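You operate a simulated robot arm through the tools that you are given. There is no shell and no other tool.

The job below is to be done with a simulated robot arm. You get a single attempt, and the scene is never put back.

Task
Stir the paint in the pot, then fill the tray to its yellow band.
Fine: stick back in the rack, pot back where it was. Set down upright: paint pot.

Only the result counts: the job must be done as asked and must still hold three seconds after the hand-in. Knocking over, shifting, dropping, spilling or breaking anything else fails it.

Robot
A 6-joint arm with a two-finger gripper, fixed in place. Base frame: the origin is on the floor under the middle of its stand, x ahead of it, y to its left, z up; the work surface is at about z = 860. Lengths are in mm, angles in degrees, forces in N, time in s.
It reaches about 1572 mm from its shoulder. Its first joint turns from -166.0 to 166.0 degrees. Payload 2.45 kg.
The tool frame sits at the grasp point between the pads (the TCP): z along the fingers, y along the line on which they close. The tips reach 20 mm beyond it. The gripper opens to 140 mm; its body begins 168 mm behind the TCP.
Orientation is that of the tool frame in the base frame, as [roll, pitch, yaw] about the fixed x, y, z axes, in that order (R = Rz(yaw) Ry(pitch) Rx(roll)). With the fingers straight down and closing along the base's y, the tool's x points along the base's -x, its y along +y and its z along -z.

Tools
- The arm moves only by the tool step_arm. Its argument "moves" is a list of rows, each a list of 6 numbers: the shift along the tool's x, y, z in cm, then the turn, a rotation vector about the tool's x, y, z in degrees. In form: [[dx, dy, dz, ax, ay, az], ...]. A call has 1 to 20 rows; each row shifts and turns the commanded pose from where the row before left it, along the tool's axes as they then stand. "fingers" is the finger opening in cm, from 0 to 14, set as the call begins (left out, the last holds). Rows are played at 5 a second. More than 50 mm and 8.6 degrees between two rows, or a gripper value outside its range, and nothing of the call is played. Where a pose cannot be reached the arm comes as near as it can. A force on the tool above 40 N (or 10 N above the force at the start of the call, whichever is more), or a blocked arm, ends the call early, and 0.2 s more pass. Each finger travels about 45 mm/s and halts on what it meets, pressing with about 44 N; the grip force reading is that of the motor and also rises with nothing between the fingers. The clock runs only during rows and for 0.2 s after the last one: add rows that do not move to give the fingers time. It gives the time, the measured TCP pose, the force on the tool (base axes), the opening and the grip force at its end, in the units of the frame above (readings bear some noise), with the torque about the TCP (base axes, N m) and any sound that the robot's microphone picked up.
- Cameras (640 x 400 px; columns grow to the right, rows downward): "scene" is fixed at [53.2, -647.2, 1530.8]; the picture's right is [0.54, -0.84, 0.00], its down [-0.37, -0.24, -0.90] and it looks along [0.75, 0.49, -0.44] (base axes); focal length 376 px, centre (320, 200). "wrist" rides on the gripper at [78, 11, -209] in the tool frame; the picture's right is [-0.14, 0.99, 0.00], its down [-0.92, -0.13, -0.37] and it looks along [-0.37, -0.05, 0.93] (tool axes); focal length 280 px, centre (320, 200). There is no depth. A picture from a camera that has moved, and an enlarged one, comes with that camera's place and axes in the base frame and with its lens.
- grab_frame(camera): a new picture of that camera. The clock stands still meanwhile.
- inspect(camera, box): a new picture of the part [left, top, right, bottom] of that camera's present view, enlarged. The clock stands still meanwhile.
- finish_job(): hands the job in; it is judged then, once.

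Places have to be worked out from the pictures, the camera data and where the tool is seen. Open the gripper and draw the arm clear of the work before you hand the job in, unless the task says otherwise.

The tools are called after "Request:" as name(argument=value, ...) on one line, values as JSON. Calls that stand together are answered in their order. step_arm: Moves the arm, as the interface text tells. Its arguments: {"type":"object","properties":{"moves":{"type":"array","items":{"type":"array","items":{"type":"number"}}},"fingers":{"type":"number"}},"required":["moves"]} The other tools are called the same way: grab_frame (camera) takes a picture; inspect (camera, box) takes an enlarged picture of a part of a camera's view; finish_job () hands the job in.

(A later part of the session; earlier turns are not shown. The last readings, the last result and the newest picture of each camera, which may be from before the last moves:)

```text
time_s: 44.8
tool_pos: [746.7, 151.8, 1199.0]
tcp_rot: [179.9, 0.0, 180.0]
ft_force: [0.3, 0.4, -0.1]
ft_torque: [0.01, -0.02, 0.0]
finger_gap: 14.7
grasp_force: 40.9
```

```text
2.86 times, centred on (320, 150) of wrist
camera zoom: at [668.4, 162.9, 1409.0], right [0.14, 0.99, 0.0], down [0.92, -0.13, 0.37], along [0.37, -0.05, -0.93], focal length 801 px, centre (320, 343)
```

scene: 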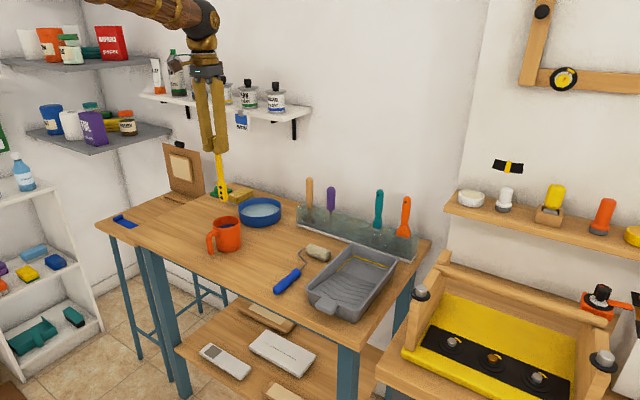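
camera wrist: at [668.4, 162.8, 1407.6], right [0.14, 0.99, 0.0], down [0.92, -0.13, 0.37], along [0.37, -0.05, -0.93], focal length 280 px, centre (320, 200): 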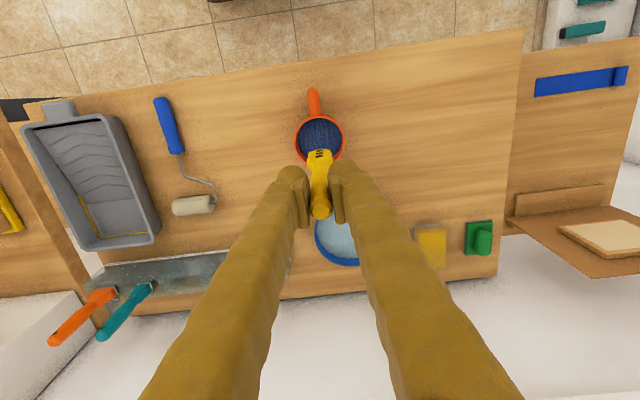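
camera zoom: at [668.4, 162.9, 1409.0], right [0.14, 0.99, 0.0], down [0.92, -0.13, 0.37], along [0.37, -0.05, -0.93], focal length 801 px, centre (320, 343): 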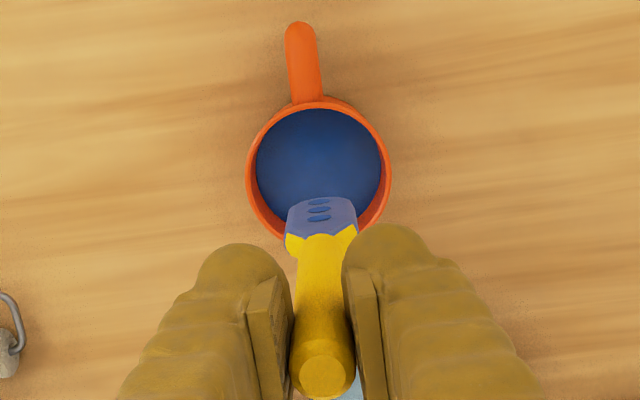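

The blade hangs cleanly with no drips, and the pot is unmoved with uniform paint. I carry the stick back along the same path to above its slot.

Request:
step_arm(moves=[[0, -2.15, 0, 0, 0, 0], [-0.8, -3, 0, 0, 0, 0], [-1, -4, 0, 0, 0, 0], [-1.2, -4, 0, 0, 0, 0], [-1.5, -4, 0, 0, 0, 0], [-1.5, -4, 0, 0, 0, 0], [-1.5, -4, 0, 0, 0, 0], [-2, -3.5, 0, 0, 0, 0], [-3, -2, 0, 0, 0, 0], [-3.4, -1, 0, 0, 0, 0], [-3.4, 0, 0, 0, 0, 0], [-3.2, 0, 0, 0, 0, 0], [-1.5, 0, 0, 0, 0, 0], [-0.7, 0, 0, 0, 0, 0], [0, 0, 0, 0, 0, 0], [0, 0, 0, 0, 0, 0]])

Request:
grab_frame(camera="wrist")

Request:
inspect(camera="scene", box=[290, 80, 430, 260])

```text
time_s: 48.2
tool_pos: [994.5, -162.6, 1202.0]
tcp_rot: [180.0, 0.0, 179.9]
ft_force: [-0.5, -0.1, 0.4]
ft_torque: [-0.03, -0.05, 0.05]
finger_gap: 14.7
grasp_force: 40.5
```

```text
taken
camera wrist: at [915.2, -150.9, 1409.3], right [0.14, 0.99, 0.0], down [0.92, -0.13, 0.37], along [0.37, -0.05, -0.93], focal length 280 px, centre (320, 200)
```

wrist: 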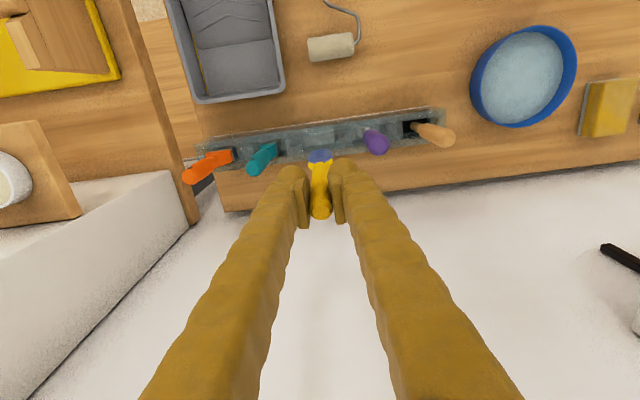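

```text
2.22 times, centred on (360, 170) of scene
camera zoom: at [53.2, -647.2, 1530.8], right [0.54, -0.84, 0.0], down [-0.37, -0.24, -0.9], along [0.75, 0.49, -0.44], focal length 835 px, centre (231, 267)
```

zoom: 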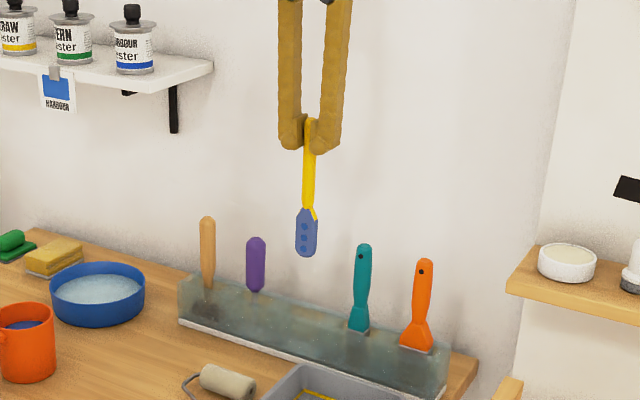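

The arm is back above the slot, about 1 mm off the grasp position. I zoom in on the empty slot to check alignment before inserting.

Request:
inspect(camera="wrist", box=[260, 110, 380, 220])

Request:
inspect(camera="scene", box=[320, 170, 390, 250])

```text
3.64 times, centred on (320, 165) of wrist
camera zoom: at [915.2, -150.9, 1409.3], right [0.14, 0.99, 0.0], down [0.92, -0.13, 0.37], along [0.37, -0.05, -0.93], focal length 1020 px, centre (320, 327)
```

zoom: 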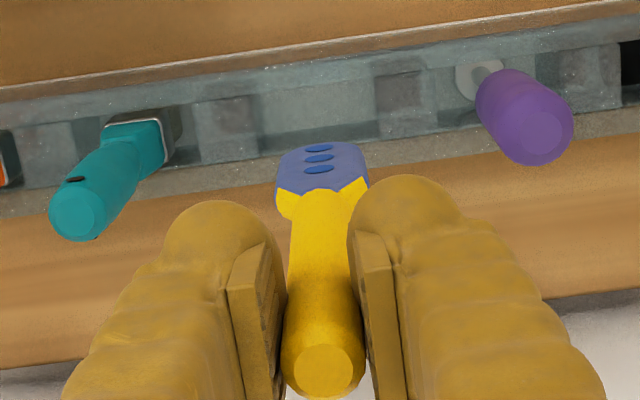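

```text
5.00 times, centred on (355, 210) of scene
camera zoom: at [53.2, -647.2, 1530.8], right [0.54, -0.84, 0.0], down [-0.37, -0.24, -0.9], along [0.75, 0.49, -0.44], focal length 1879 px, centre (145, 150)
```

zoom: 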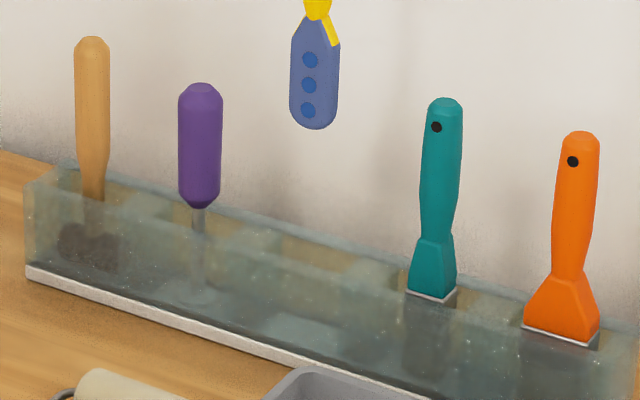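

The slot lies directly beneath, with the stick axis about 1–2 mm to the left side of centre. I correct by 1.3 mm in y and 1.2 mm in x and lower until the blade tip is just entering the slot.

Request:
step_arm(moves=[[-0.12, -0.13, 0, 0, 0, 0], [0, 0, 1.5, 0, 0, 0], [0, 0, 2, 0, 0, 0], [0, 0, 2, 0, 0, 0], [0, 0, 1.5, 0, 0, 0], [0, 0, 1, 0, 0, 0], [0, 0, 0, 0, 0, 0], [0, 0, 0, 0, 0, 0]])

Request:
inspect(camera="wrist", box=[260, 110, 380, 220])

Request:
inspect(camera="scene", box=[310, 130, 410, 250])

```text
time_s: 50.0
tool_pos: [995.5, -166.1, 1120.4]
tcp_rot: [180.0, 0.0, -180.0]
ft_force: [-0.5, -0.5, -0.9]
ft_torque: [-0.03, 0.02, -0.01]
finger_gap: 14.6
grasp_force: 41.4
```

```text
3.64 times, centred on (320, 165) of wrist
camera zoom: at [915.8, -154.9, 1329.5], right [0.14, 0.99, 0.0], down [0.92, -0.13, 0.37], along [0.37, -0.05, -0.93], focal length 1020 px, centre (320, 327)
```

zoom: 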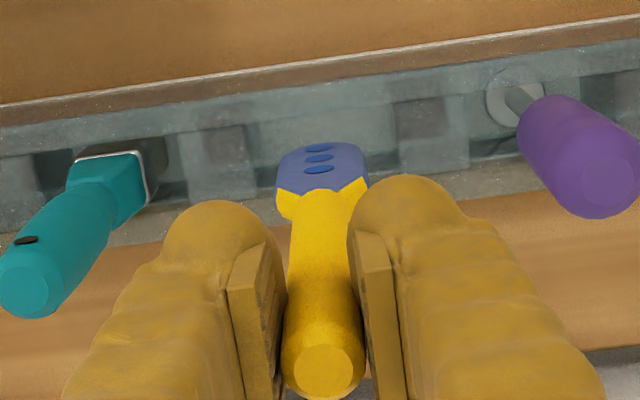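

```text
3.33 times, centred on (360, 190) of scene
camera zoom: at [53.2, -647.2, 1530.8], right [0.54, -0.84, 0.0], down [-0.37, -0.24, -0.9], along [0.75, 0.49, -0.44], focal length 1253 px, centre (187, 233)
```

zoom: 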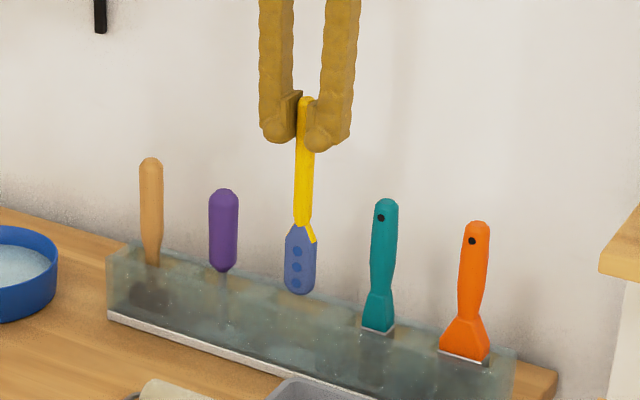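

The slot is about 52 mm wide against a 33 mm blade, so there is ample clearance. I nudge 1.5 mm to +y and lower the stick slowly to its original height.

Request:
step_arm(moves=[[0, 0.15, 0.5, 0, 0, 0], [0, 0, 1, 0, 0, 0], [0, 0, 1, 0, 0, 0], [0, 0, 1, 0, 0, 0], [0, 0, 1, 0, 0, 0], [0, 0, 1, 0, 0, 0], [0, 0, 0.7, 0, 0, 0], [0, 0, 0.5, 0, 0, 0], [0, 0, 0, 0, 0, 0], [0, 0, 0, 0, 0, 0]])

Request:
inspect(camera="scene", box=[310, 130, 410, 250])

Request:
inspect(camera="wrist", box=[220, 120, 440, 250])

```text
time_s: 52.2
tool_pos: [995.7, -164.4, 1052.9]
tcp_rot: [179.9, -0.1, -180.0]
ft_force: [0.4, -0.1, -0.3]
ft_torque: [0.0, 0.01, -0.01]
finger_gap: 14.7
grasp_force: 41.0
```

```text
3.33 times, centred on (360, 190) of scene
camera zoom: at [53.2, -647.2, 1530.8], right [0.54, -0.84, 0.0], down [-0.37, -0.24, -0.9], along [0.75, 0.49, -0.44], focal length 1253 px, centre (187, 233)
```

zoom: 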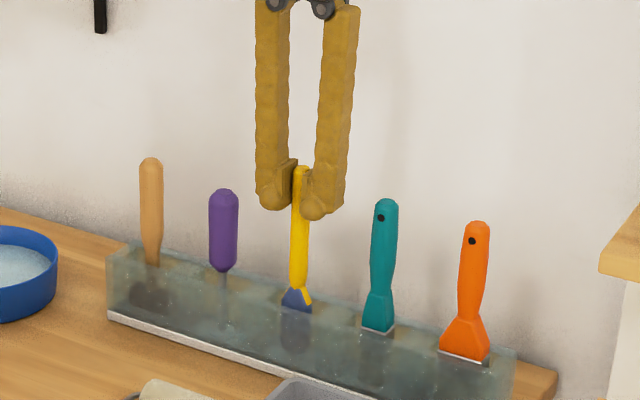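

```text
2.91 times, centred on (330, 185) of wrist
camera zoom: at [916.2, -152.9, 1261.9], right [0.14, 0.99, 0.0], down [0.92, -0.13, 0.37], along [0.37, -0.05, -0.93], focal length 816 px, centre (291, 244)
```

zoom: 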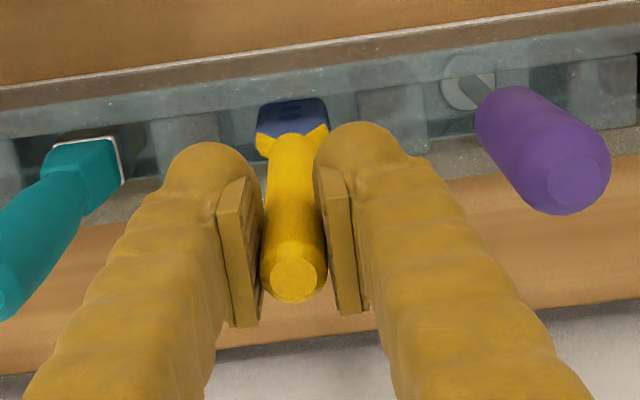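

The stick is in its slot, about 2.6 mm above where it stood. I lower the last 2.5 mm gently and then open the fingers to 4 cm.

Request:
step_arm(moves=[[0, 0, 0.13, 0, 0, 0], [0, 0, 0.12, 0, 0, 0], [0, 0, 0, 0, 0, 0], [0, 0, 0, 0, 0, 0]])

Request:
step_arm(moves=[[0, 0, 0, 0, 0, 0], [0, 0, 0, 0, 0, 0], [0, 0, 0, 0, 0, 0], [0, 0, 0, 0, 0, 0], [0, 0, 0, 0, 0, 0]], fingers=4)

Request:
inspect(camera="wrist", box=[220, 120, 440, 250])

Request:
inspect(camera="scene", box=[310, 130, 410, 250])

```text
time_s: 53.2
tool_pos: [996.0, -164.2, 1050.6]
tcp_rot: [-180.0, -0.1, -180.0]
ft_force: [0.9, 0.2, -1.7]
ft_torque: [-0.01, 0.01, 0.0]
finger_gap: 14.6
grasp_force: 40.7
```

```text
time_s: 54.4
tool_pos: [996.4, -164.5, 1050.5]
tcp_rot: [-180.0, 0.0, 180.0]
ft_force: [-1.0, -0.1, -0.6]
ft_torque: [0.0, 0.02, 0.0]
finger_gap: 40.1
grasp_force: 0.1
```

```text
2.91 times, centred on (330, 185) of wrist
camera zoom: at [916.6, -153.3, 1259.3], right [0.14, 0.99, 0.0], down [0.92, -0.13, 0.37], along [0.37, -0.05, -0.93], focal length 816 px, centre (291, 244)
```

zoom: 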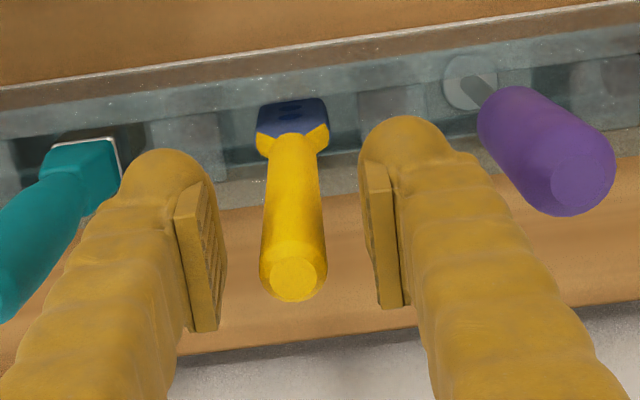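

```text
3.33 times, centred on (360, 190) of scene
camera zoom: at [53.2, -647.2, 1530.8], right [0.54, -0.84, 0.0], down [-0.37, -0.24, -0.9], along [0.75, 0.49, -0.44], focal length 1253 px, centre (187, 233)
```

zoom: 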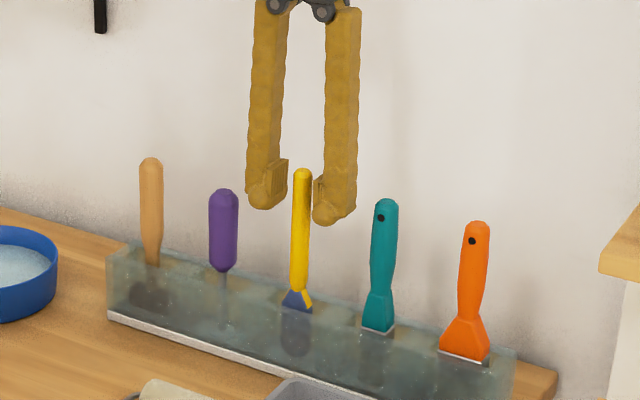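

The stick stands upright in its slot again. I raise straight up clear of the tools, then move over the tray with the fingers wide to study its well and the yellow band.

Request:
step_arm(moves=[[0, 0, -1, 0, 0, 0], [0, 0, -2, 0, 0, 0], [0, 0, -3, 0, 0, 0], [0, 0, -3, 0, 0, 0], [0, 0, -3, 0, 0, 0], [0, 0, -2, 0, 0, 0], [2, 0, 0, 0, 0, 0], [4, -1, 0, 0, 0, 0], [4, -1.5, 0, 0, 0, 0], [4, -1.5, 0, 0, 0, 0], [4, -1.5, 0, 0, 0, 0], [4, -1.5, 0, 0, 0, 0], [4, -1.5, 1, 0, 0, 0], [2.5, -1.5, 2, 0, 0, 0], [1, -1, 3, 0, 0, 0], [0, -1, 2, 0, 0, 0], [0, 0, 0, 0, 0, 0]])

Request:
step_arm(moves=[[0, 0, 0, 0, 0, 0], [0, 0, 0, 0, 0, 0], [0, 0, 0, 0, 0, 0], [0, 0, 0, 0, 0, 0], [0, 0, 0, 0, 0, 0], [0, 0, 0, 0, 0, 0]], fingers=14)

Request:
grab_frame(camera="wrist")

Request:
grab_frame(camera="scene")

```text
time_s: 58.0
tool_pos: [701.8, -285.4, 1109.6]
tcp_rot: [-179.9, 0.0, -179.9]
ft_force: [0.4, -0.7, -0.1]
ft_torque: [0.0, -0.03, -0.02]
finger_gap: 39.8
grasp_force: 0.0
```

```text
time_s: 59.4
tool_pos: [701.9, -285.0, 1110.2]
tcp_rot: [-180.0, 0.0, -180.0]
ft_force: [1.0, -0.1, 0.6]
ft_torque: [-0.02, -0.01, -0.01]
finger_gap: 139.8
grasp_force: 0.1
```

```text
taken
camera wrist: at [621.9, -273.8, 1318.7], right [0.14, 0.99, 0.0], down [0.92, -0.13, 0.37], along [0.37, -0.05, -0.93], focal length 280 px, centre (320, 200)
```

wrist: 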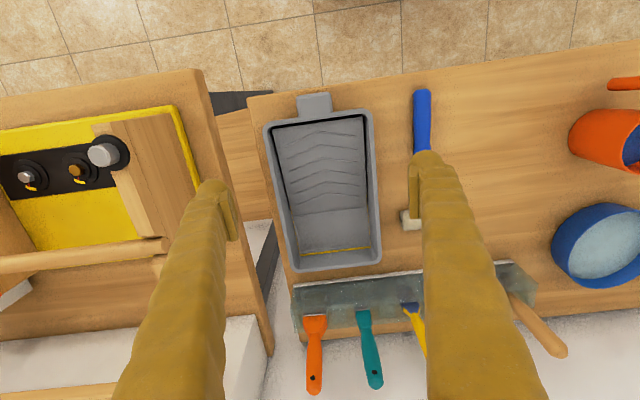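

```text
taken
```

scene: 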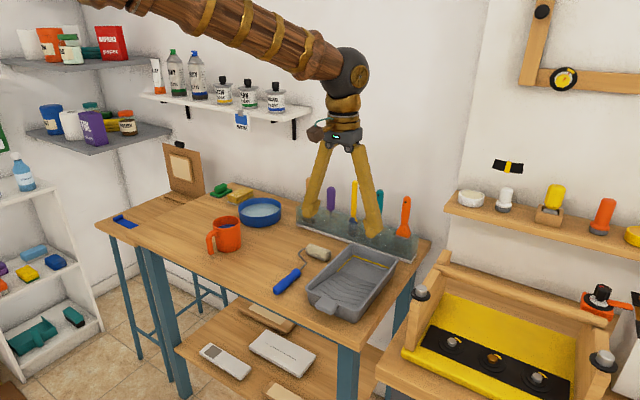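

Request:
inspect(camera="wrist", box=[255, 90, 395, 280])

Request:
inspect(camera="wrist", box=[280, 200, 390, 275])

Request:
inspect(camera="scene", box=[330, 240, 400, 290])

```text
2.11 times, centred on (325, 185) of wrist
camera zoom: at [621.9, -273.8, 1318.7], right [0.14, 0.99, 0.0], down [0.92, -0.13, 0.37], along [0.37, -0.05, -0.93], focal length 590 px, centre (310, 232)
```

zoom: 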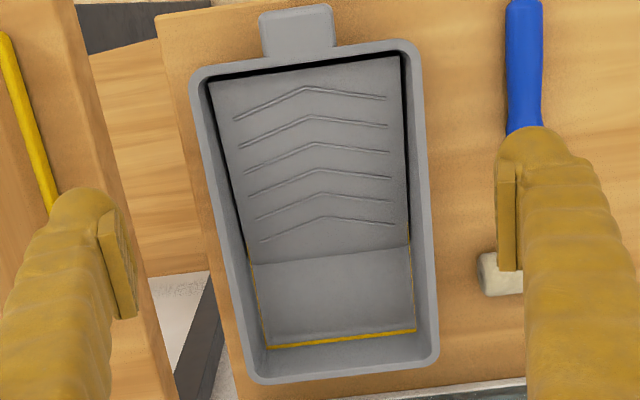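

```text
5.33 times, centred on (335, 238) of wrist
camera zoom: at [621.9, -273.8, 1318.7], right [0.14, 0.99, 0.0], down [0.92, -0.13, 0.37], along [0.37, -0.05, -0.93], focal length 1495 px, centre (240, 0)
```

zoom: 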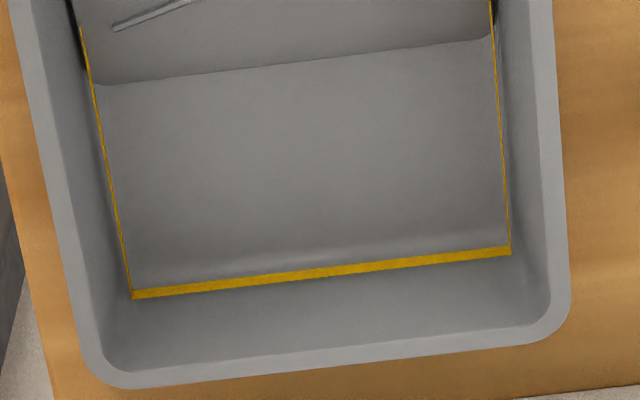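

```text
8.00 times, centred on (365, 265) of scene
camera zoom: at [53.2, -647.2, 1530.8], right [0.54, -0.84, 0.0], down [-0.37, -0.24, -0.9], along [0.75, 0.49, -0.44], focal length 3006 px, centre (-40, -320)
```

zoom: 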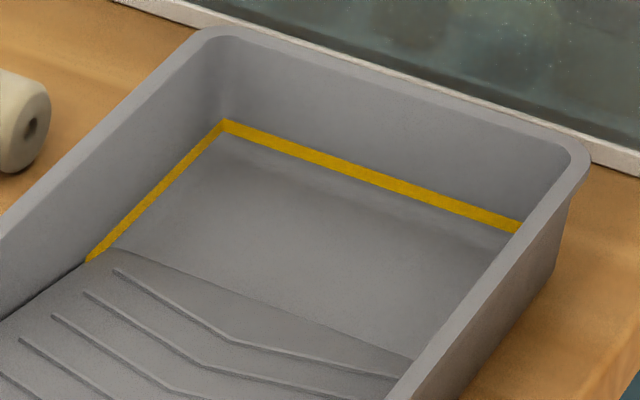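

The band shows clearly: about 5 mm tall, just above the well floor, on the far and side walls, so roughly a third of the pot's paint is needed. Next I move the open gripper to the pot's handle side and tilt it 45° so the fingers can straddle the pot with the handle between them.

Request:
step_arm(moves=[[0.6, 2.5, 0, 0, 0, 0], [0.6, 4.3, 0, 0, 0, 0], [0.6, 4.6, 0, 0, 0, 0], [0.6, 4.6, 0, 0, 0, 0], [0.6, 4.6, 0, 0, 0, 0], [0.6, 4.6, 0, 0, 0, 0], [0.6, 4.6, 0, 0, 0, 0], [0.6, 4.6, 0, 0, 0, 0], [0.6, 4.6, 0, 0, 0, 0], [0.6, 3, 0, 0, 0, 0], [0, 1.7, 0, 0, 0, 0], [0, 0, 0, 0, -7.5, 0], [0, 0, 0, 0, -7.5, 0], [0, 0, 0, 0, -7.5, 0], [0, 0, 0, 0, -7.5, 0], [0, 0, 0, 0, -7.5, 0], [0, 0, 0, 0, -7.5, 0], [0, 0, 0, 0, 0, 0]], fingers=14)

Request:
grab_frame(camera="wrist")

Request:
grab_frame(camera="scene")

```text
time_s: 63.2
tool_pos: [640.5, 152.5, 1110.1]
tcp_rot: [-180.0, 45.1, 179.9]
ft_force: [0.7, -0.6, 0.0]
ft_torque: [0.01, 0.01, -0.01]
finger_gap: 140.1
grasp_force: 0.0
```

```text
taken
camera wrist: at [436.6, 164.2, 1202.3], right [0.1, 0.99, 0.1], down [0.39, -0.13, 0.91], along [0.92, -0.05, -0.4], focal length 280 px, centre (320, 200)
```

wrist: 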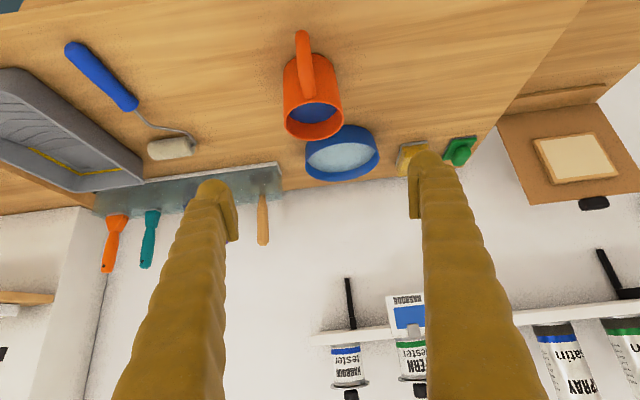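

```text
taken
```

scene: 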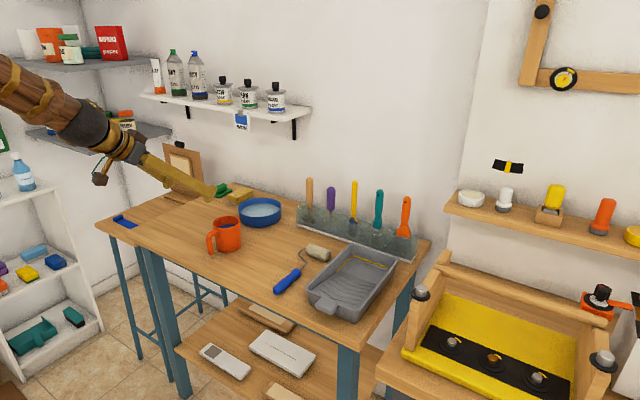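

The gripper is at 45° on the handle side with the fingers wide. I lower to the pre-grasp point about 150 mm back from the pot along the approach line and check alignment.

Request:
step_arm(moves=[[1.5, 0, 1.5, 0, 0, 0], [2, 0, 2, 0, 0, 0], [2, 0, 2, 0, 0, 0], [1.5, 0, 1.5, 0, 0, 0], [0, 0, 0, 0, 0, 0]])

Request:
grab_frame(camera="wrist")

Request:
inspect(camera="scene", box=[150, 130, 290, 270])

```text
time_s: 64.4
tool_pos: [641.4, 153.3, 1011.5]
tcp_rot: [-179.9, 45.0, -180.0]
ft_force: [0.2, 0.6, 0.3]
ft_torque: [0.04, -0.01, -0.02]
finger_gap: 140.1
grasp_force: 0.2
```

```text
taken
camera wrist: at [436.1, 163.4, 1103.4], right [0.1, 0.99, 0.1], down [0.39, -0.13, 0.91], along [0.92, -0.05, -0.4], focal length 280 px, centre (320, 200)
```

wrist: 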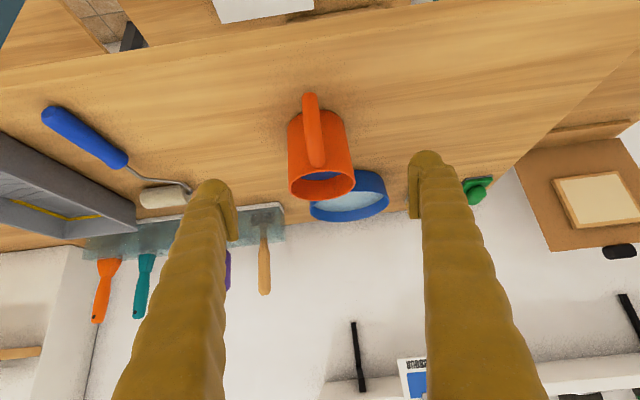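

```text
2.86 times, centred on (220, 200) of scene
camera zoom: at [53.2, -647.2, 1530.8], right [0.54, -0.84, 0.0], down [-0.37, -0.24, -0.9], along [0.75, 0.49, -0.44], focal length 1074 px, centre (606, 200)
```

zoom: 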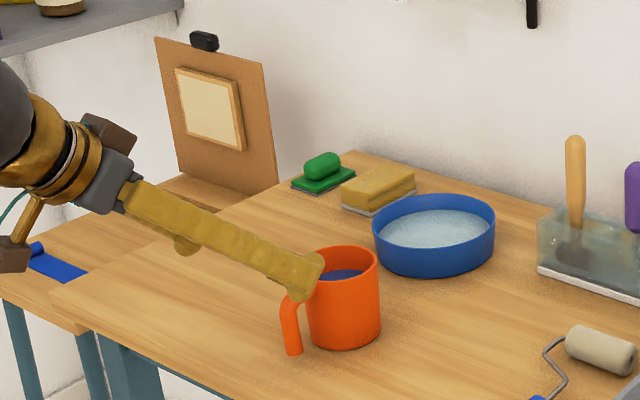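

The pot is centred between the open fingers. I advance 150 mm along the approach line so the pads straddle the pot body around mid-height.

Request:
step_arm(moves=[[0, -0.05, 2, 0, 0, 0], [0, -0.05, 3, 0, 0, 0], [0, 0, 3, 0, 0, 0], [0, 0, 3, 0, 0, 0], [0, 0, 2, 0, 0, 0], [0, 0, 2, 0, 0, 0], [0, 0, 0, 0, 0, 0]])

Request:
grab_frame(camera="wrist")

Request:
inspect(camera="scene", box=[170, 150, 280, 270])

```text
time_s: 66.0
tool_pos: [747.3, 151.4, 904.6]
tcp_rot: [-179.9, 45.2, -180.0]
ft_force: [0.5, -0.3, 0.1]
ft_torque: [0.0, -0.03, 0.02]
finger_gap: 140.0
grasp_force: 0.1
```

```text
taken
camera wrist: at [543.2, 162.9, 997.5], right [0.1, 0.99, 0.1], down [0.39, -0.13, 0.91], along [0.92, -0.05, -0.4], focal length 280 px, centre (320, 200)
```

wrist: 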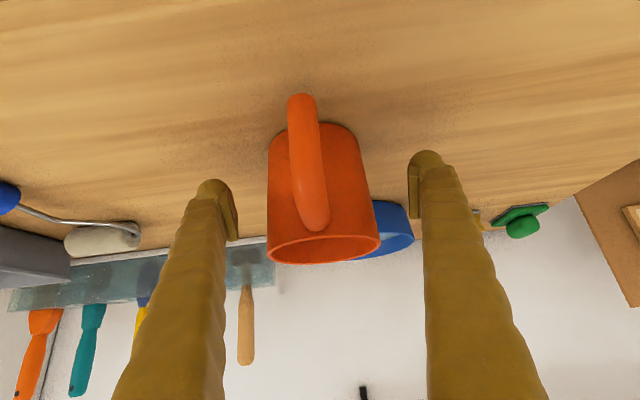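

```text
3.33 times, centred on (225, 210) of scene
camera zoom: at [53.2, -647.2, 1530.8], right [0.54, -0.84, 0.0], down [-0.37, -0.24, -0.9], along [0.75, 0.49, -0.44], focal length 1253 px, centre (637, 167)
```

zoom: 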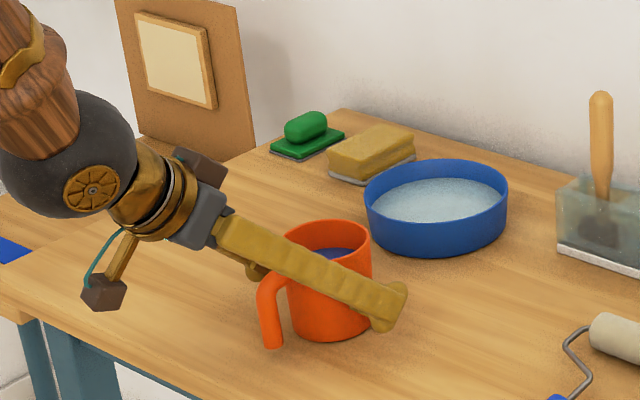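

The pads straddle the pot at mid-height, centred, with no contact force. I close the fingers on the pot body.

Request:
step_arm(moves=[[0, 0, 0, 0, 0, 0], [0, 0, 0, 0, 0, 0], [0, 0, 0, 0, 0, 0], [0, 0, 0, 0, 0, 0], [0, 0, 0, 0, 0, 0], [0, 0, 0, 0, 0, 0], [0, 0, 0, 0, 0, 0]], fingers=0)

Request:
grab_frame(camera="wrist")

Request:
inspect(camera="scene", box=[170, 150, 280, 270])

```text
time_s: 67.6
tool_pos: [747.9, 151.7, 905.5]
tcp_rot: [-180.0, 45.1, 180.0]
ft_force: [0.7, -0.9, 2.5]
ft_torque: [-0.03, -0.06, 0.0]
finger_gap: 84.1
grasp_force: 43.7
```

```text
taken
camera wrist: at [543.1, 162.9, 997.6], right [0.1, 0.99, 0.1], down [0.39, -0.13, 0.91], along [0.92, -0.05, -0.4], focal length 280 px, centre (320, 200)
```

wrist: 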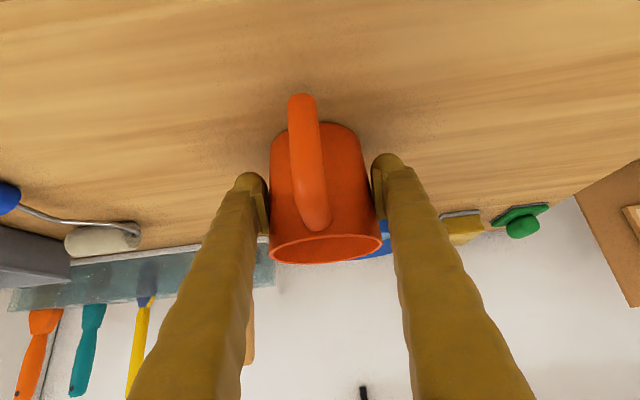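

```text
3.33 times, centred on (225, 210) of scene
camera zoom: at [53.2, -647.2, 1530.8], right [0.54, -0.84, 0.0], down [-0.37, -0.24, -0.9], along [0.75, 0.49, -0.44], focal length 1253 px, centre (637, 167)
```

zoom: 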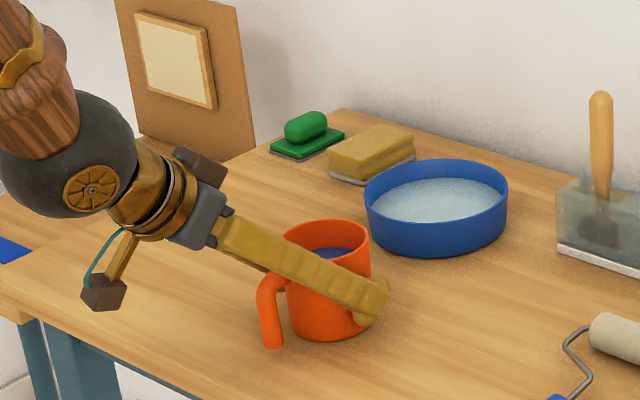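

The pot is firmly gripped (gap 84 mm; grasp pose 748, 151.7, 905.5 at 45° recorded for putting it back). I lift it straight up slowly and check it stays level.

Request:
step_arm(moves=[[-0.2, 0, -0.2, 0, 0, 0], [-0.35, 0, -0.35, 0, 0, 0], [-0.5, 0, -0.5, 0, 0, 0], [-0.8, 0, -0.8, 0, 0, 0], [-1, 0, -1, 0, 0, 0], [-1.2, 0, -1.2, 0, 0, 0], [-1.2, 0, -1.2, 0, 0, 0], [-1, 0, -1, 0, 0, 0], [-0.5, 0, -0.5, 0, 0, 0], [-0.25, 0, -0.25, 0, 0, 0], [0, 0, 0, 0, 0, 0], [0, 0, 0, 0, 0, 0]])

Request:
inspect(camera="scene", box=[160, 120, 300, 270])

Request:
grab_frame(camera="wrist")

```text
time_s: 70.2
tool_pos: [747.5, 150.8, 1003.5]
tcp_rot: [-180.0, 45.1, -180.0]
ft_force: [0.3, 0.2, -3.7]
ft_torque: [0.01, -0.01, 0.01]
finger_gap: 83.8
grasp_force: 44.2
```

```text
2.67 times, centred on (230, 195) of scene
camera zoom: at [53.2, -647.2, 1530.8], right [0.54, -0.84, 0.0], down [-0.37, -0.24, -0.9], along [0.75, 0.49, -0.44], focal length 1002 px, centre (560, 213)
```

zoom: 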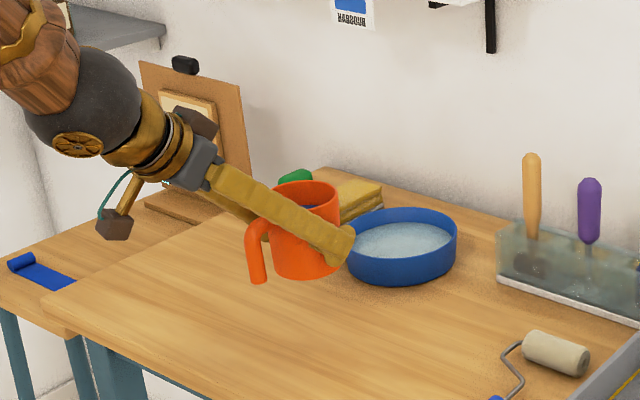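

```text
taken
camera wrist: at [543.5, 162.6, 1096.1], right [0.1, 0.99, 0.1], down [0.39, -0.13, 0.91], along [0.92, -0.05, -0.4], focal length 280 px, centre (320, 200)
```

wrist: 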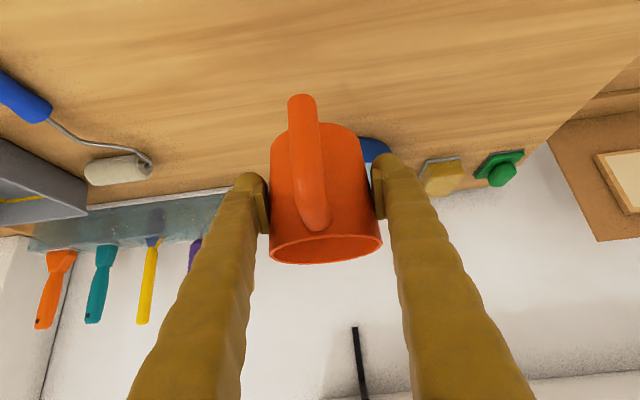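

The pot hangs level in the grip (about 4–5 N). I carry it smoothly along -y to above the tray, keeping it upright.

Request:
step_arm(moves=[[0, -0.6, 0, 0, 0, 0], [0, -1.4, 0, 0, 0, 0], [0, -2.2, 0, 0, 0, 0], [0, -2.8, 0, 0, 0, 0], [0, -2.8, 0, 0, 0, 0], [0, -2.8, 0, 0, 0, 0], [0, -2.8, 0, 0, 0, 0], [0, -2.8, 0, 0, 0, 0], [0, -2.8, 0, 0, 0, 0], [0, -2.8, 0, 0, 0, 0], [0, -2.8, 0, 0, 0, 0], [0, -2.8, 0, 0, 0, 0], [0, -2.8, 0, 0, 0, 0], [0, -2.8, 0, 0, 0, 0], [0, -2.8, 0, 0, 0, 0], [0, -2.2, 0, 0, 0, 0], [0, -1.4, 0, 0, 0, 0], [0, -0.7, 0, 0, 0, 0], [0, 0, 0, 0, 0, 0]])

Request:
grab_frame(camera="scene")

Request:
grab_frame(camera="wrist")

```text
time_s: 74.2
tool_pos: [728.7, 7.5, 978.0]
tcp_rot: [-177.8, 42.7, -179.8]
ft_force: [-0.1, -0.4, -5.1]
ft_torque: [0.0, -0.1, 0.01]
finger_gap: 83.6
grasp_force: 44.2
out of reach, approached as far as the arm can: row 7, 8, 9, 10, 11, 12, 13, 14, 15, 16, 17, 18
```

```text
taken
```

scene: 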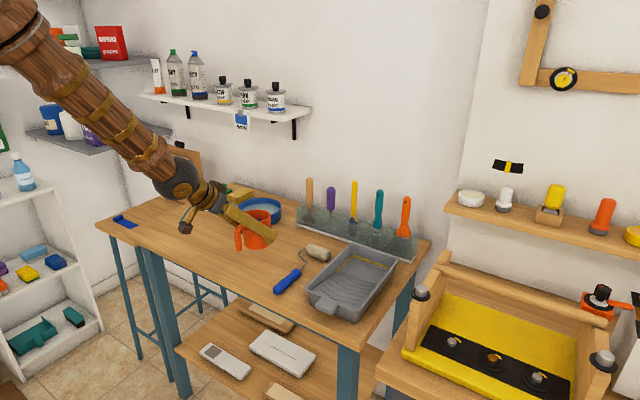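

```text
taken
camera wrist: at [528.8, 25.7, 1077.5], right [0.12, 0.99, 0.07], down [0.42, -0.11, 0.9], along [0.9, -0.08, -0.43], focal length 280 px, centre (320, 200)
```

wrist: 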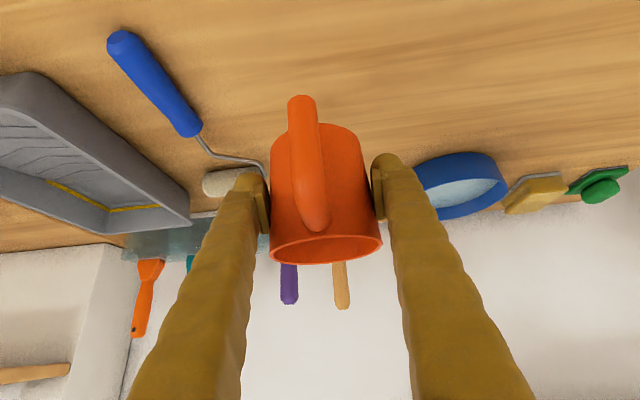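

The arm reports rows out of reach near y≈0; it stopped at (729, 7.5, 978) with the pot still nearly level. I issue one null row to learn whether the commanded pose was left at the unreachable point or where the arm is.

Request:
step_arm(moves=[[0, 0, 0, 0, 0, 0]])

Request:
inspect(camera="scene", box=[0, 0, 320, 280])

```text
time_s: 74.6
tool_pos: [727.8, 7.0, 976.5]
tcp_rot: [-177.8, 42.7, -179.9]
ft_force: [0.3, -0.3, -4.5]
ft_torque: [0.03, -0.03, -0.01]
finger_gap: 83.6
grasp_force: 43.6
```

```text
1.43 times, centred on (160, 140) of scene
camera zoom: at [53.2, -647.2, 1530.8], right [0.54, -0.84, 0.0], down [-0.37, -0.24, -0.9], along [0.75, 0.49, -0.44], focal length 537 px, centre (549, 286)
```

zoom: 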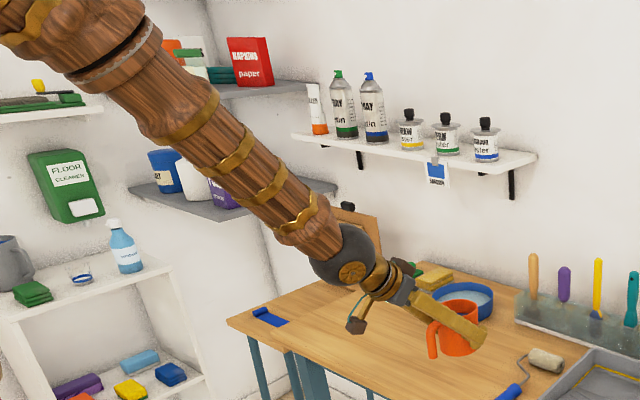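

The commanded pose is where the arm stands, so I can move on from here. The wrist folds past its limit crossing y=0 at this shallow 45° grip, so I'll take the pot back to its spot, set it down, and regrasp with the gripper steeper; first I move back toward +y while correcting the small tilt.

Request:
step_arm(moves=[[0, 0.6, 0, -0.2, -0.2, 0], [0, 1.2, 0, -0.4, -0.4, 0], [0, 1.6, 0, -0.4, -0.5, 0], [0, 1.6, 0, -0.5, -0.5, 0], [0, 1.6, 0, -0.4, -0.5, 0], [0, 1.2, 0, -0.3, -0.3, 0], [0, 0.6, 0, 0, 0, 0], [0, 0, 0, 0, 0, 0]])

Request:
inspect(camera="scene", box=[160, 120, 320, 270])

```text
time_s: 76.4
tool_pos: [734.6, 103.9, 982.2]
tcp_rot: [177.8, 47.4, 179.9]
ft_force: [0.0, -0.1, -3.9]
ft_torque: [0.02, -0.03, 0.03]
finger_gap: 83.3
grasp_force: 43.9
out of reach, approached as far as the arm can: row 1
```

```text
2.67 times, centred on (240, 195) of scene
camera zoom: at [53.2, -647.2, 1530.8], right [0.54, -0.84, 0.0], down [-0.37, -0.24, -0.9], along [0.75, 0.49, -0.44], focal length 1002 px, centre (533, 213)
```

zoom: 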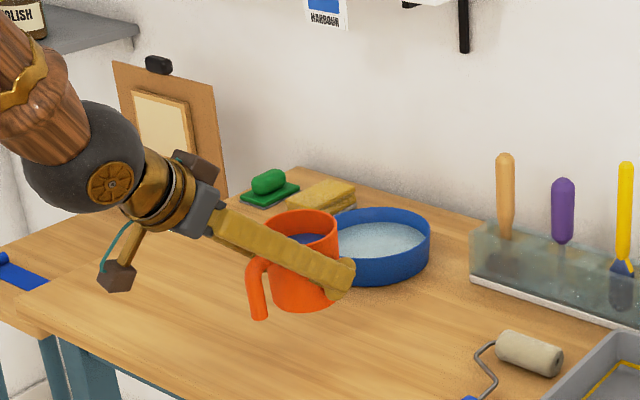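

The pot is now tilted about 2° backward and sideways from the overcorrection. I level it and move to just above its original spot.

Request:
step_arm(moves=[[-0.2, 0.6, 0.1, 0.5, 0.5, 0], [-0.3, 1.2, 0.2, 0.6, 0.6, 0], [-0.3, 1.3, 0.2, 0.6, 0.6, 0], [-0.26, 1.1, 0.18, 0.5, 0.6, 0], [-0.1, 0.58, 0.05, 0, 0, 0], [0, 0, 0, 0, 0, 0], [0, 0, 0, 0, 0, 0]])

Request:
grab_frame(camera="wrist")

Request:
inspect(camera="scene", box=[160, 120, 320, 270])

```text
time_s: 78.0
tool_pos: [746.9, 150.7, 986.0]
tcp_rot: [-180.0, 45.2, -180.0]
ft_force: [-0.2, 0.7, -4.4]
ft_torque: [0.0, -0.05, 0.02]
finger_gap: 83.5
grasp_force: 43.3
```

```text
taken
camera wrist: at [543.4, 161.5, 1077.9], right [0.1, 0.99, 0.1], down [0.39, -0.13, 0.91], along [0.92, -0.05, -0.4], focal length 280 px, centre (320, 200)
```

wrist: 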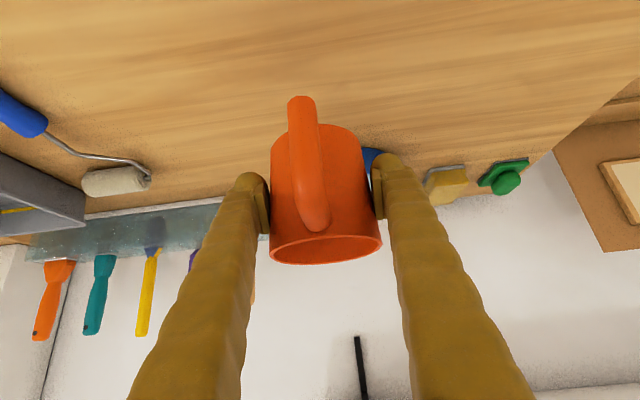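

```text
2.67 times, centred on (240, 195) of scene
camera zoom: at [53.2, -647.2, 1530.8], right [0.54, -0.84, 0.0], down [-0.37, -0.24, -0.9], along [0.75, 0.49, -0.44], focal length 1002 px, centre (533, 213)
```

zoom: 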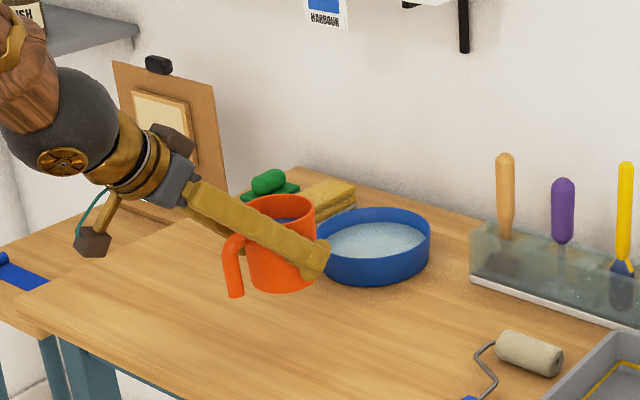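

Level again at (747, 151, 986). By the camera pose I need 80 mm straight down and 1.4 mm in +y; I lower it smoothly and slowly near the table.

Request:
step_arm(moves=[[0.5, 0.07, 0.5, 0, 0, 0], [1.0, 0.07, 1.0, 0, 0, 0], [1.2, 0, 1.2, 0, 0, 0], [1.2, 0, 1.2, 0, 0, 0], [0.8, 0, 0.8, 0, 0, 0], [0.4, 0, 0.4, 0, 0, 0], [0.2, 0, 0.2, 0, 0, 0], [0.15, 0, 0.15, 0, 0, 0], [0, 0, 0, 0, 0, 0], [0, 0, 0, 0, 0, 0]])

Request:
inspect(camera="scene", box=[195, 200, 275, 260])

Request:
inspect(camera="wrist", box=[220, 60, 420, 280])

```text
time_s: 80.2
tool_pos: [748.1, 152.6, 910.7]
tcp_rot: [-179.9, 45.1, 180.0]
ft_force: [-0.3, -0.7, -4.0]
ft_torque: [0.01, -0.06, 0.01]
finger_gap: 82.9
grasp_force: 44.5
```

```text
6.67 times, centred on (235, 230) of scene
camera zoom: at [53.2, -647.2, 1530.8], right [0.54, -0.84, 0.0], down [-0.37, -0.24, -0.9], along [0.75, 0.49, -0.44], focal length 2505 px, centre (887, 0)
```

zoom: 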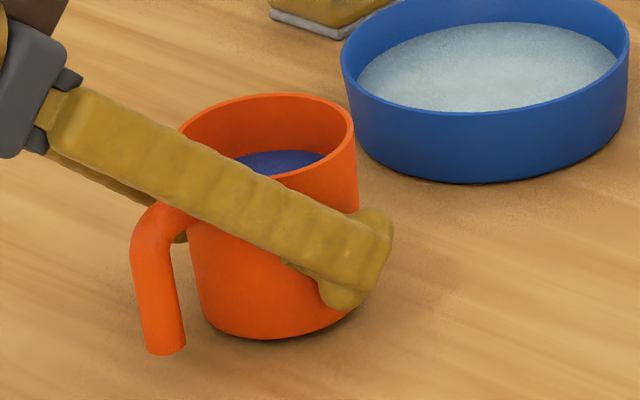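

```text
1.82 times, centred on (320, 170) of wrist
camera zoom: at [543.9, 162.9, 1001.6], right [0.1, 0.99, 0.1], down [0.39, -0.13, 0.91], along [0.92, -0.05, -0.4], focal length 510 px, centre (320, 254)
```

zoom: 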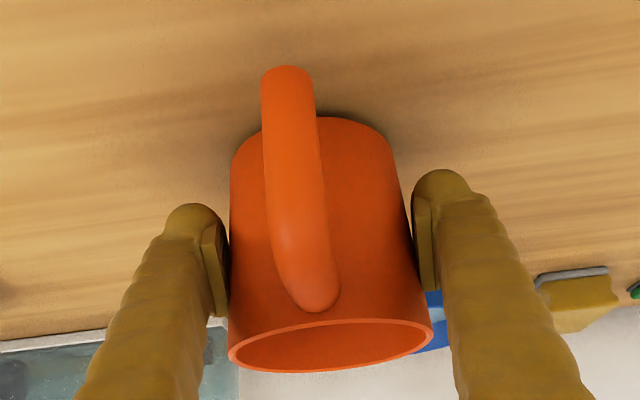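

Four to five millimetres remain. I lower the rest in small steps while watching the force for touchdown.

Request:
step_arm(moves=[[0.08, 0, 0.08, 0, 0, 0], [0.07, 0, 0.07, 0, 0, 0], [0.06, 0, 0.06, 0, 0, 0], [0.05, 0, 0.05, 0, 0, 0], [0.03, 0, 0.03, 0, 0, 0], [0, 0, 0, 0, 0, 0], [0, 0, 0, 0, 0, 0]])

Request:
inspect(camera="scene", box=[195, 200, 275, 260])

```text
time_s: 81.8
tool_pos: [748.1, 151.2, 905.6]
tcp_rot: [-179.8, 45.1, 179.9]
ft_force: [-0.6, 0.1, -3.9]
ft_torque: [0.0, -0.05, -0.03]
finger_gap: 82.9
grasp_force: 44.2
```

```text
6.67 times, centred on (235, 230) of scene
camera zoom: at [53.2, -647.2, 1530.8], right [0.54, -0.84, 0.0], down [-0.37, -0.24, -0.9], along [0.75, 0.49, -0.44], focal length 2505 px, centre (887, 0)
```

zoom: 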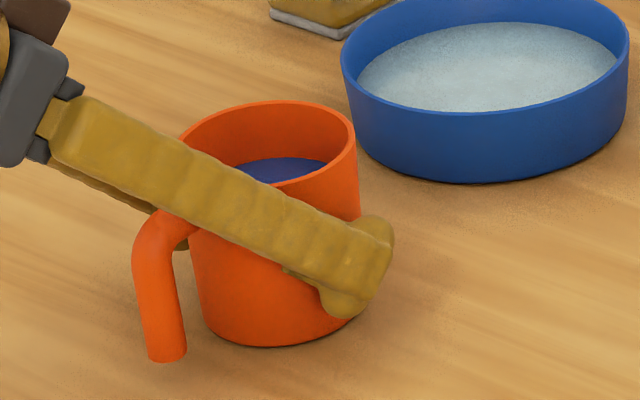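

The force still shows the pot's weight (-3.9 N), so it hangs about 2–3 mm above the table. I continue down in half-millimetre steps.

Request:
step_arm(moves=[[0.04, 0, 0.04, 0, 0, 0], [0.04, 0, 0.04, 0, 0, 0], [0.03, 0, 0.03, 0, 0, 0], [0, 0, 0, 0, 0, 0]])

Request:
inspect(camera="scene", box=[195, 200, 275, 260])

```text
time_s: 82.8
tool_pos: [747.9, 150.6, 905.6]
tcp_rot: [-180.0, 45.3, 179.9]
ft_force: [3.6, 2.5, 21.2]
ft_torque: [-0.07, 0.25, -0.1]
finger_gap: 82.8
grasp_force: 44.2
```

```text
6.67 times, centred on (235, 230) of scene
camera zoom: at [53.2, -647.2, 1530.8], right [0.54, -0.84, 0.0], down [-0.37, -0.24, -0.9], along [0.75, 0.49, -0.44], focal length 2505 px, centre (887, 0)
```

zoom: 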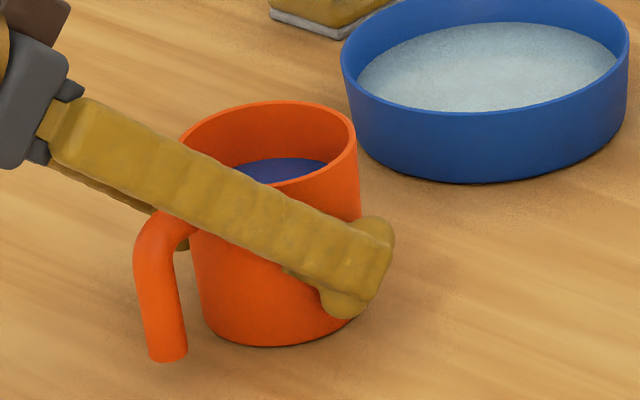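

The pot is on the table (21 N upward). I ease off by about a millimetre and then open the fingers.

Request:
step_arm(moves=[[-0.05, 0, -0.05, 0, 0, 0], [0, 0, 0, 0, 0, 0]])

Request:
step_arm(moves=[[0, 0, 0, 0, 0, 0], [0, 0, 0, 0, 0, 0], [0, 0, 0, 0, 0, 0], [0, 0, 0, 0, 0, 0], [0, 0, 0, 0, 0, 0], [0, 0, 0, 0, 0, 0]], fingers=14)

Request:
inspect(camera="scene", box=[195, 200, 275, 260])

Request:
grab_frame(camera="wrist")

```text
time_s: 83.4
tool_pos: [747.3, 151.9, 903.7]
tcp_rot: [-179.9, 45.1, 180.0]
ft_force: [3.5, 2.8, 12.0]
ft_torque: [0.04, 0.07, -0.04]
finger_gap: 82.6
grasp_force: 44.0
```

```text
time_s: 84.8
tool_pos: [747.7, 151.3, 905.2]
tcp_rot: [180.0, 45.2, -179.9]
ft_force: [0.2, -0.6, -0.1]
ft_torque: [0.0, -0.03, 0.03]
finger_gap: 140.1
grasp_force: 0.1
```

```text
6.67 times, centred on (235, 230) of scene
camera zoom: at [53.2, -647.2, 1530.8], right [0.54, -0.84, 0.0], down [-0.37, -0.24, -0.9], along [0.75, 0.49, -0.44], focal length 2505 px, centre (887, 0)
```

zoom: 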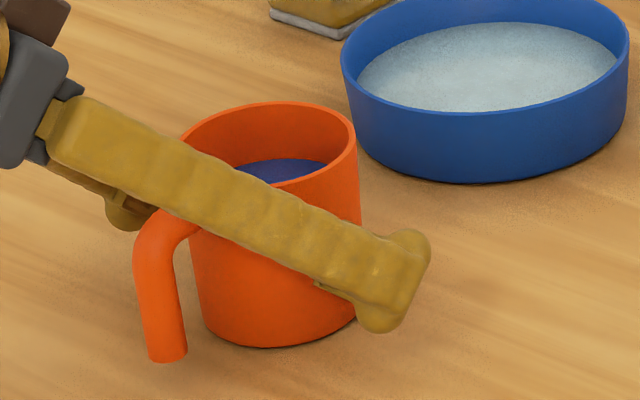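

```text
taken
camera wrist: at [543.4, 162.4, 997.1], right [0.1, 0.99, 0.1], down [0.39, -0.13, 0.91], along [0.92, -0.05, -0.4], focal length 280 px, centre (320, 200)
```

wrist: 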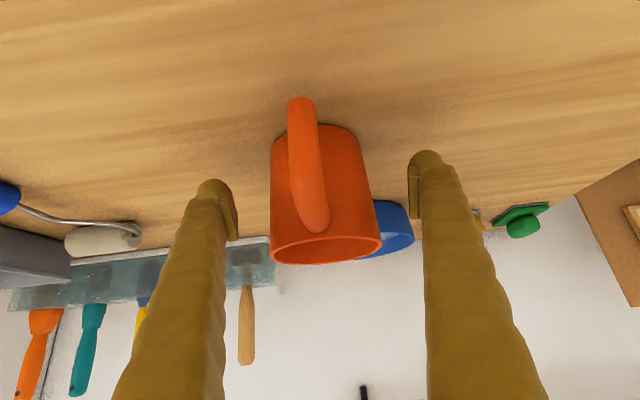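

The pot stands upright, shifted only about 3 mm in +x. I back straight out along the approach line, then steepen the gripper to 15° from vertical and move above the pot for the new grasp.

Request:
step_arm(moves=[[0, 0, -1.5, 0, 0, 0], [0, 0, -2.5, 0, 0, 0], [0, 0, -3, 0, 0, 0], [0, 0, -3, 0, 0, 0], [0, 0, -3, 0, 0, 0], [0, 0, -2, 0, 0, 0], [0, 0, 0, 0, 7.5, 0], [0, 0, 0, 0, 7.5, 0], [0, 0, 0, 0, 7.5, 0], [0, 0, 0, 0, 7.5, 0], [-2, 0, 0, 0, 0, 0], [-2.6, 0, 0, 0, 0, 0], [-2.2, 0, 0, 0, 0, 0], [-1, 0, 0, 0, 0, 0], [0, 0, 0, 0, 0, 0]])

Request:
grab_frame(camera="wrist")

Request:
grab_frame(camera="scene")

```text
time_s: 88.0
tool_pos: [717.2, 144.7, 1035.2]
tcp_rot: [-179.1, 18.6, 179.6]
ft_force: [-0.1, 0.8, -0.7]
ft_torque: [0.01, -0.03, 0.03]
finger_gap: 140.0
grasp_force: 0.1
out of reach, approached as far as the arm can: row 8
```

```text
taken
camera wrist: at [574.7, 160.8, 1207.4], right [0.14, 0.99, 0.03], down [0.75, -0.13, 0.65], along [0.64, -0.07, -0.76], focal length 280 px, centre (320, 200)
```

wrist: 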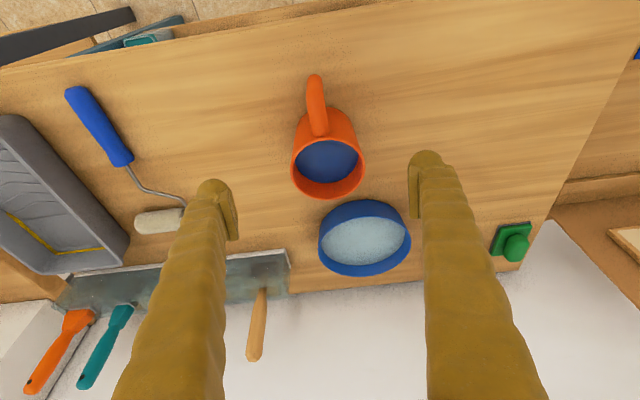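

```text
taken
```

scene: 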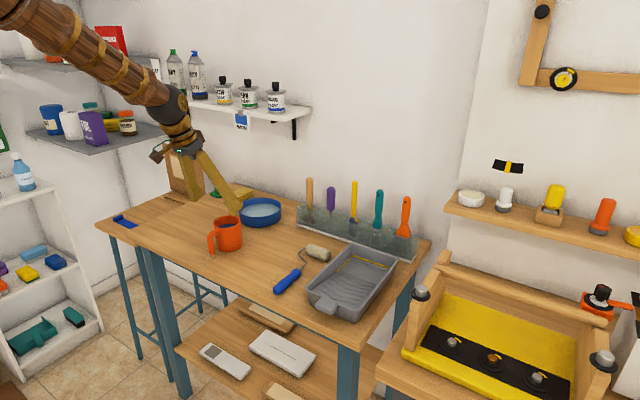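

The gripper is above the pot at about 18.6° from vertical; one row was cut short. I issue a null step to see whether the pose settles before correcting it.

Request:
step_arm(moves=[[0, 0, 0, 0, 0, 0], [0, 0, 0, 0, 0, 0]])

```text
time_s: 88.6
tool_pos: [716.0, 145.4, 1035.1]
tcp_rot: [-179.0, 18.7, 179.6]
ft_force: [0.1, -0.2, -1.4]
ft_torque: [-0.04, -0.02, 0.02]
finger_gap: 139.9
grasp_force: 0.0
```

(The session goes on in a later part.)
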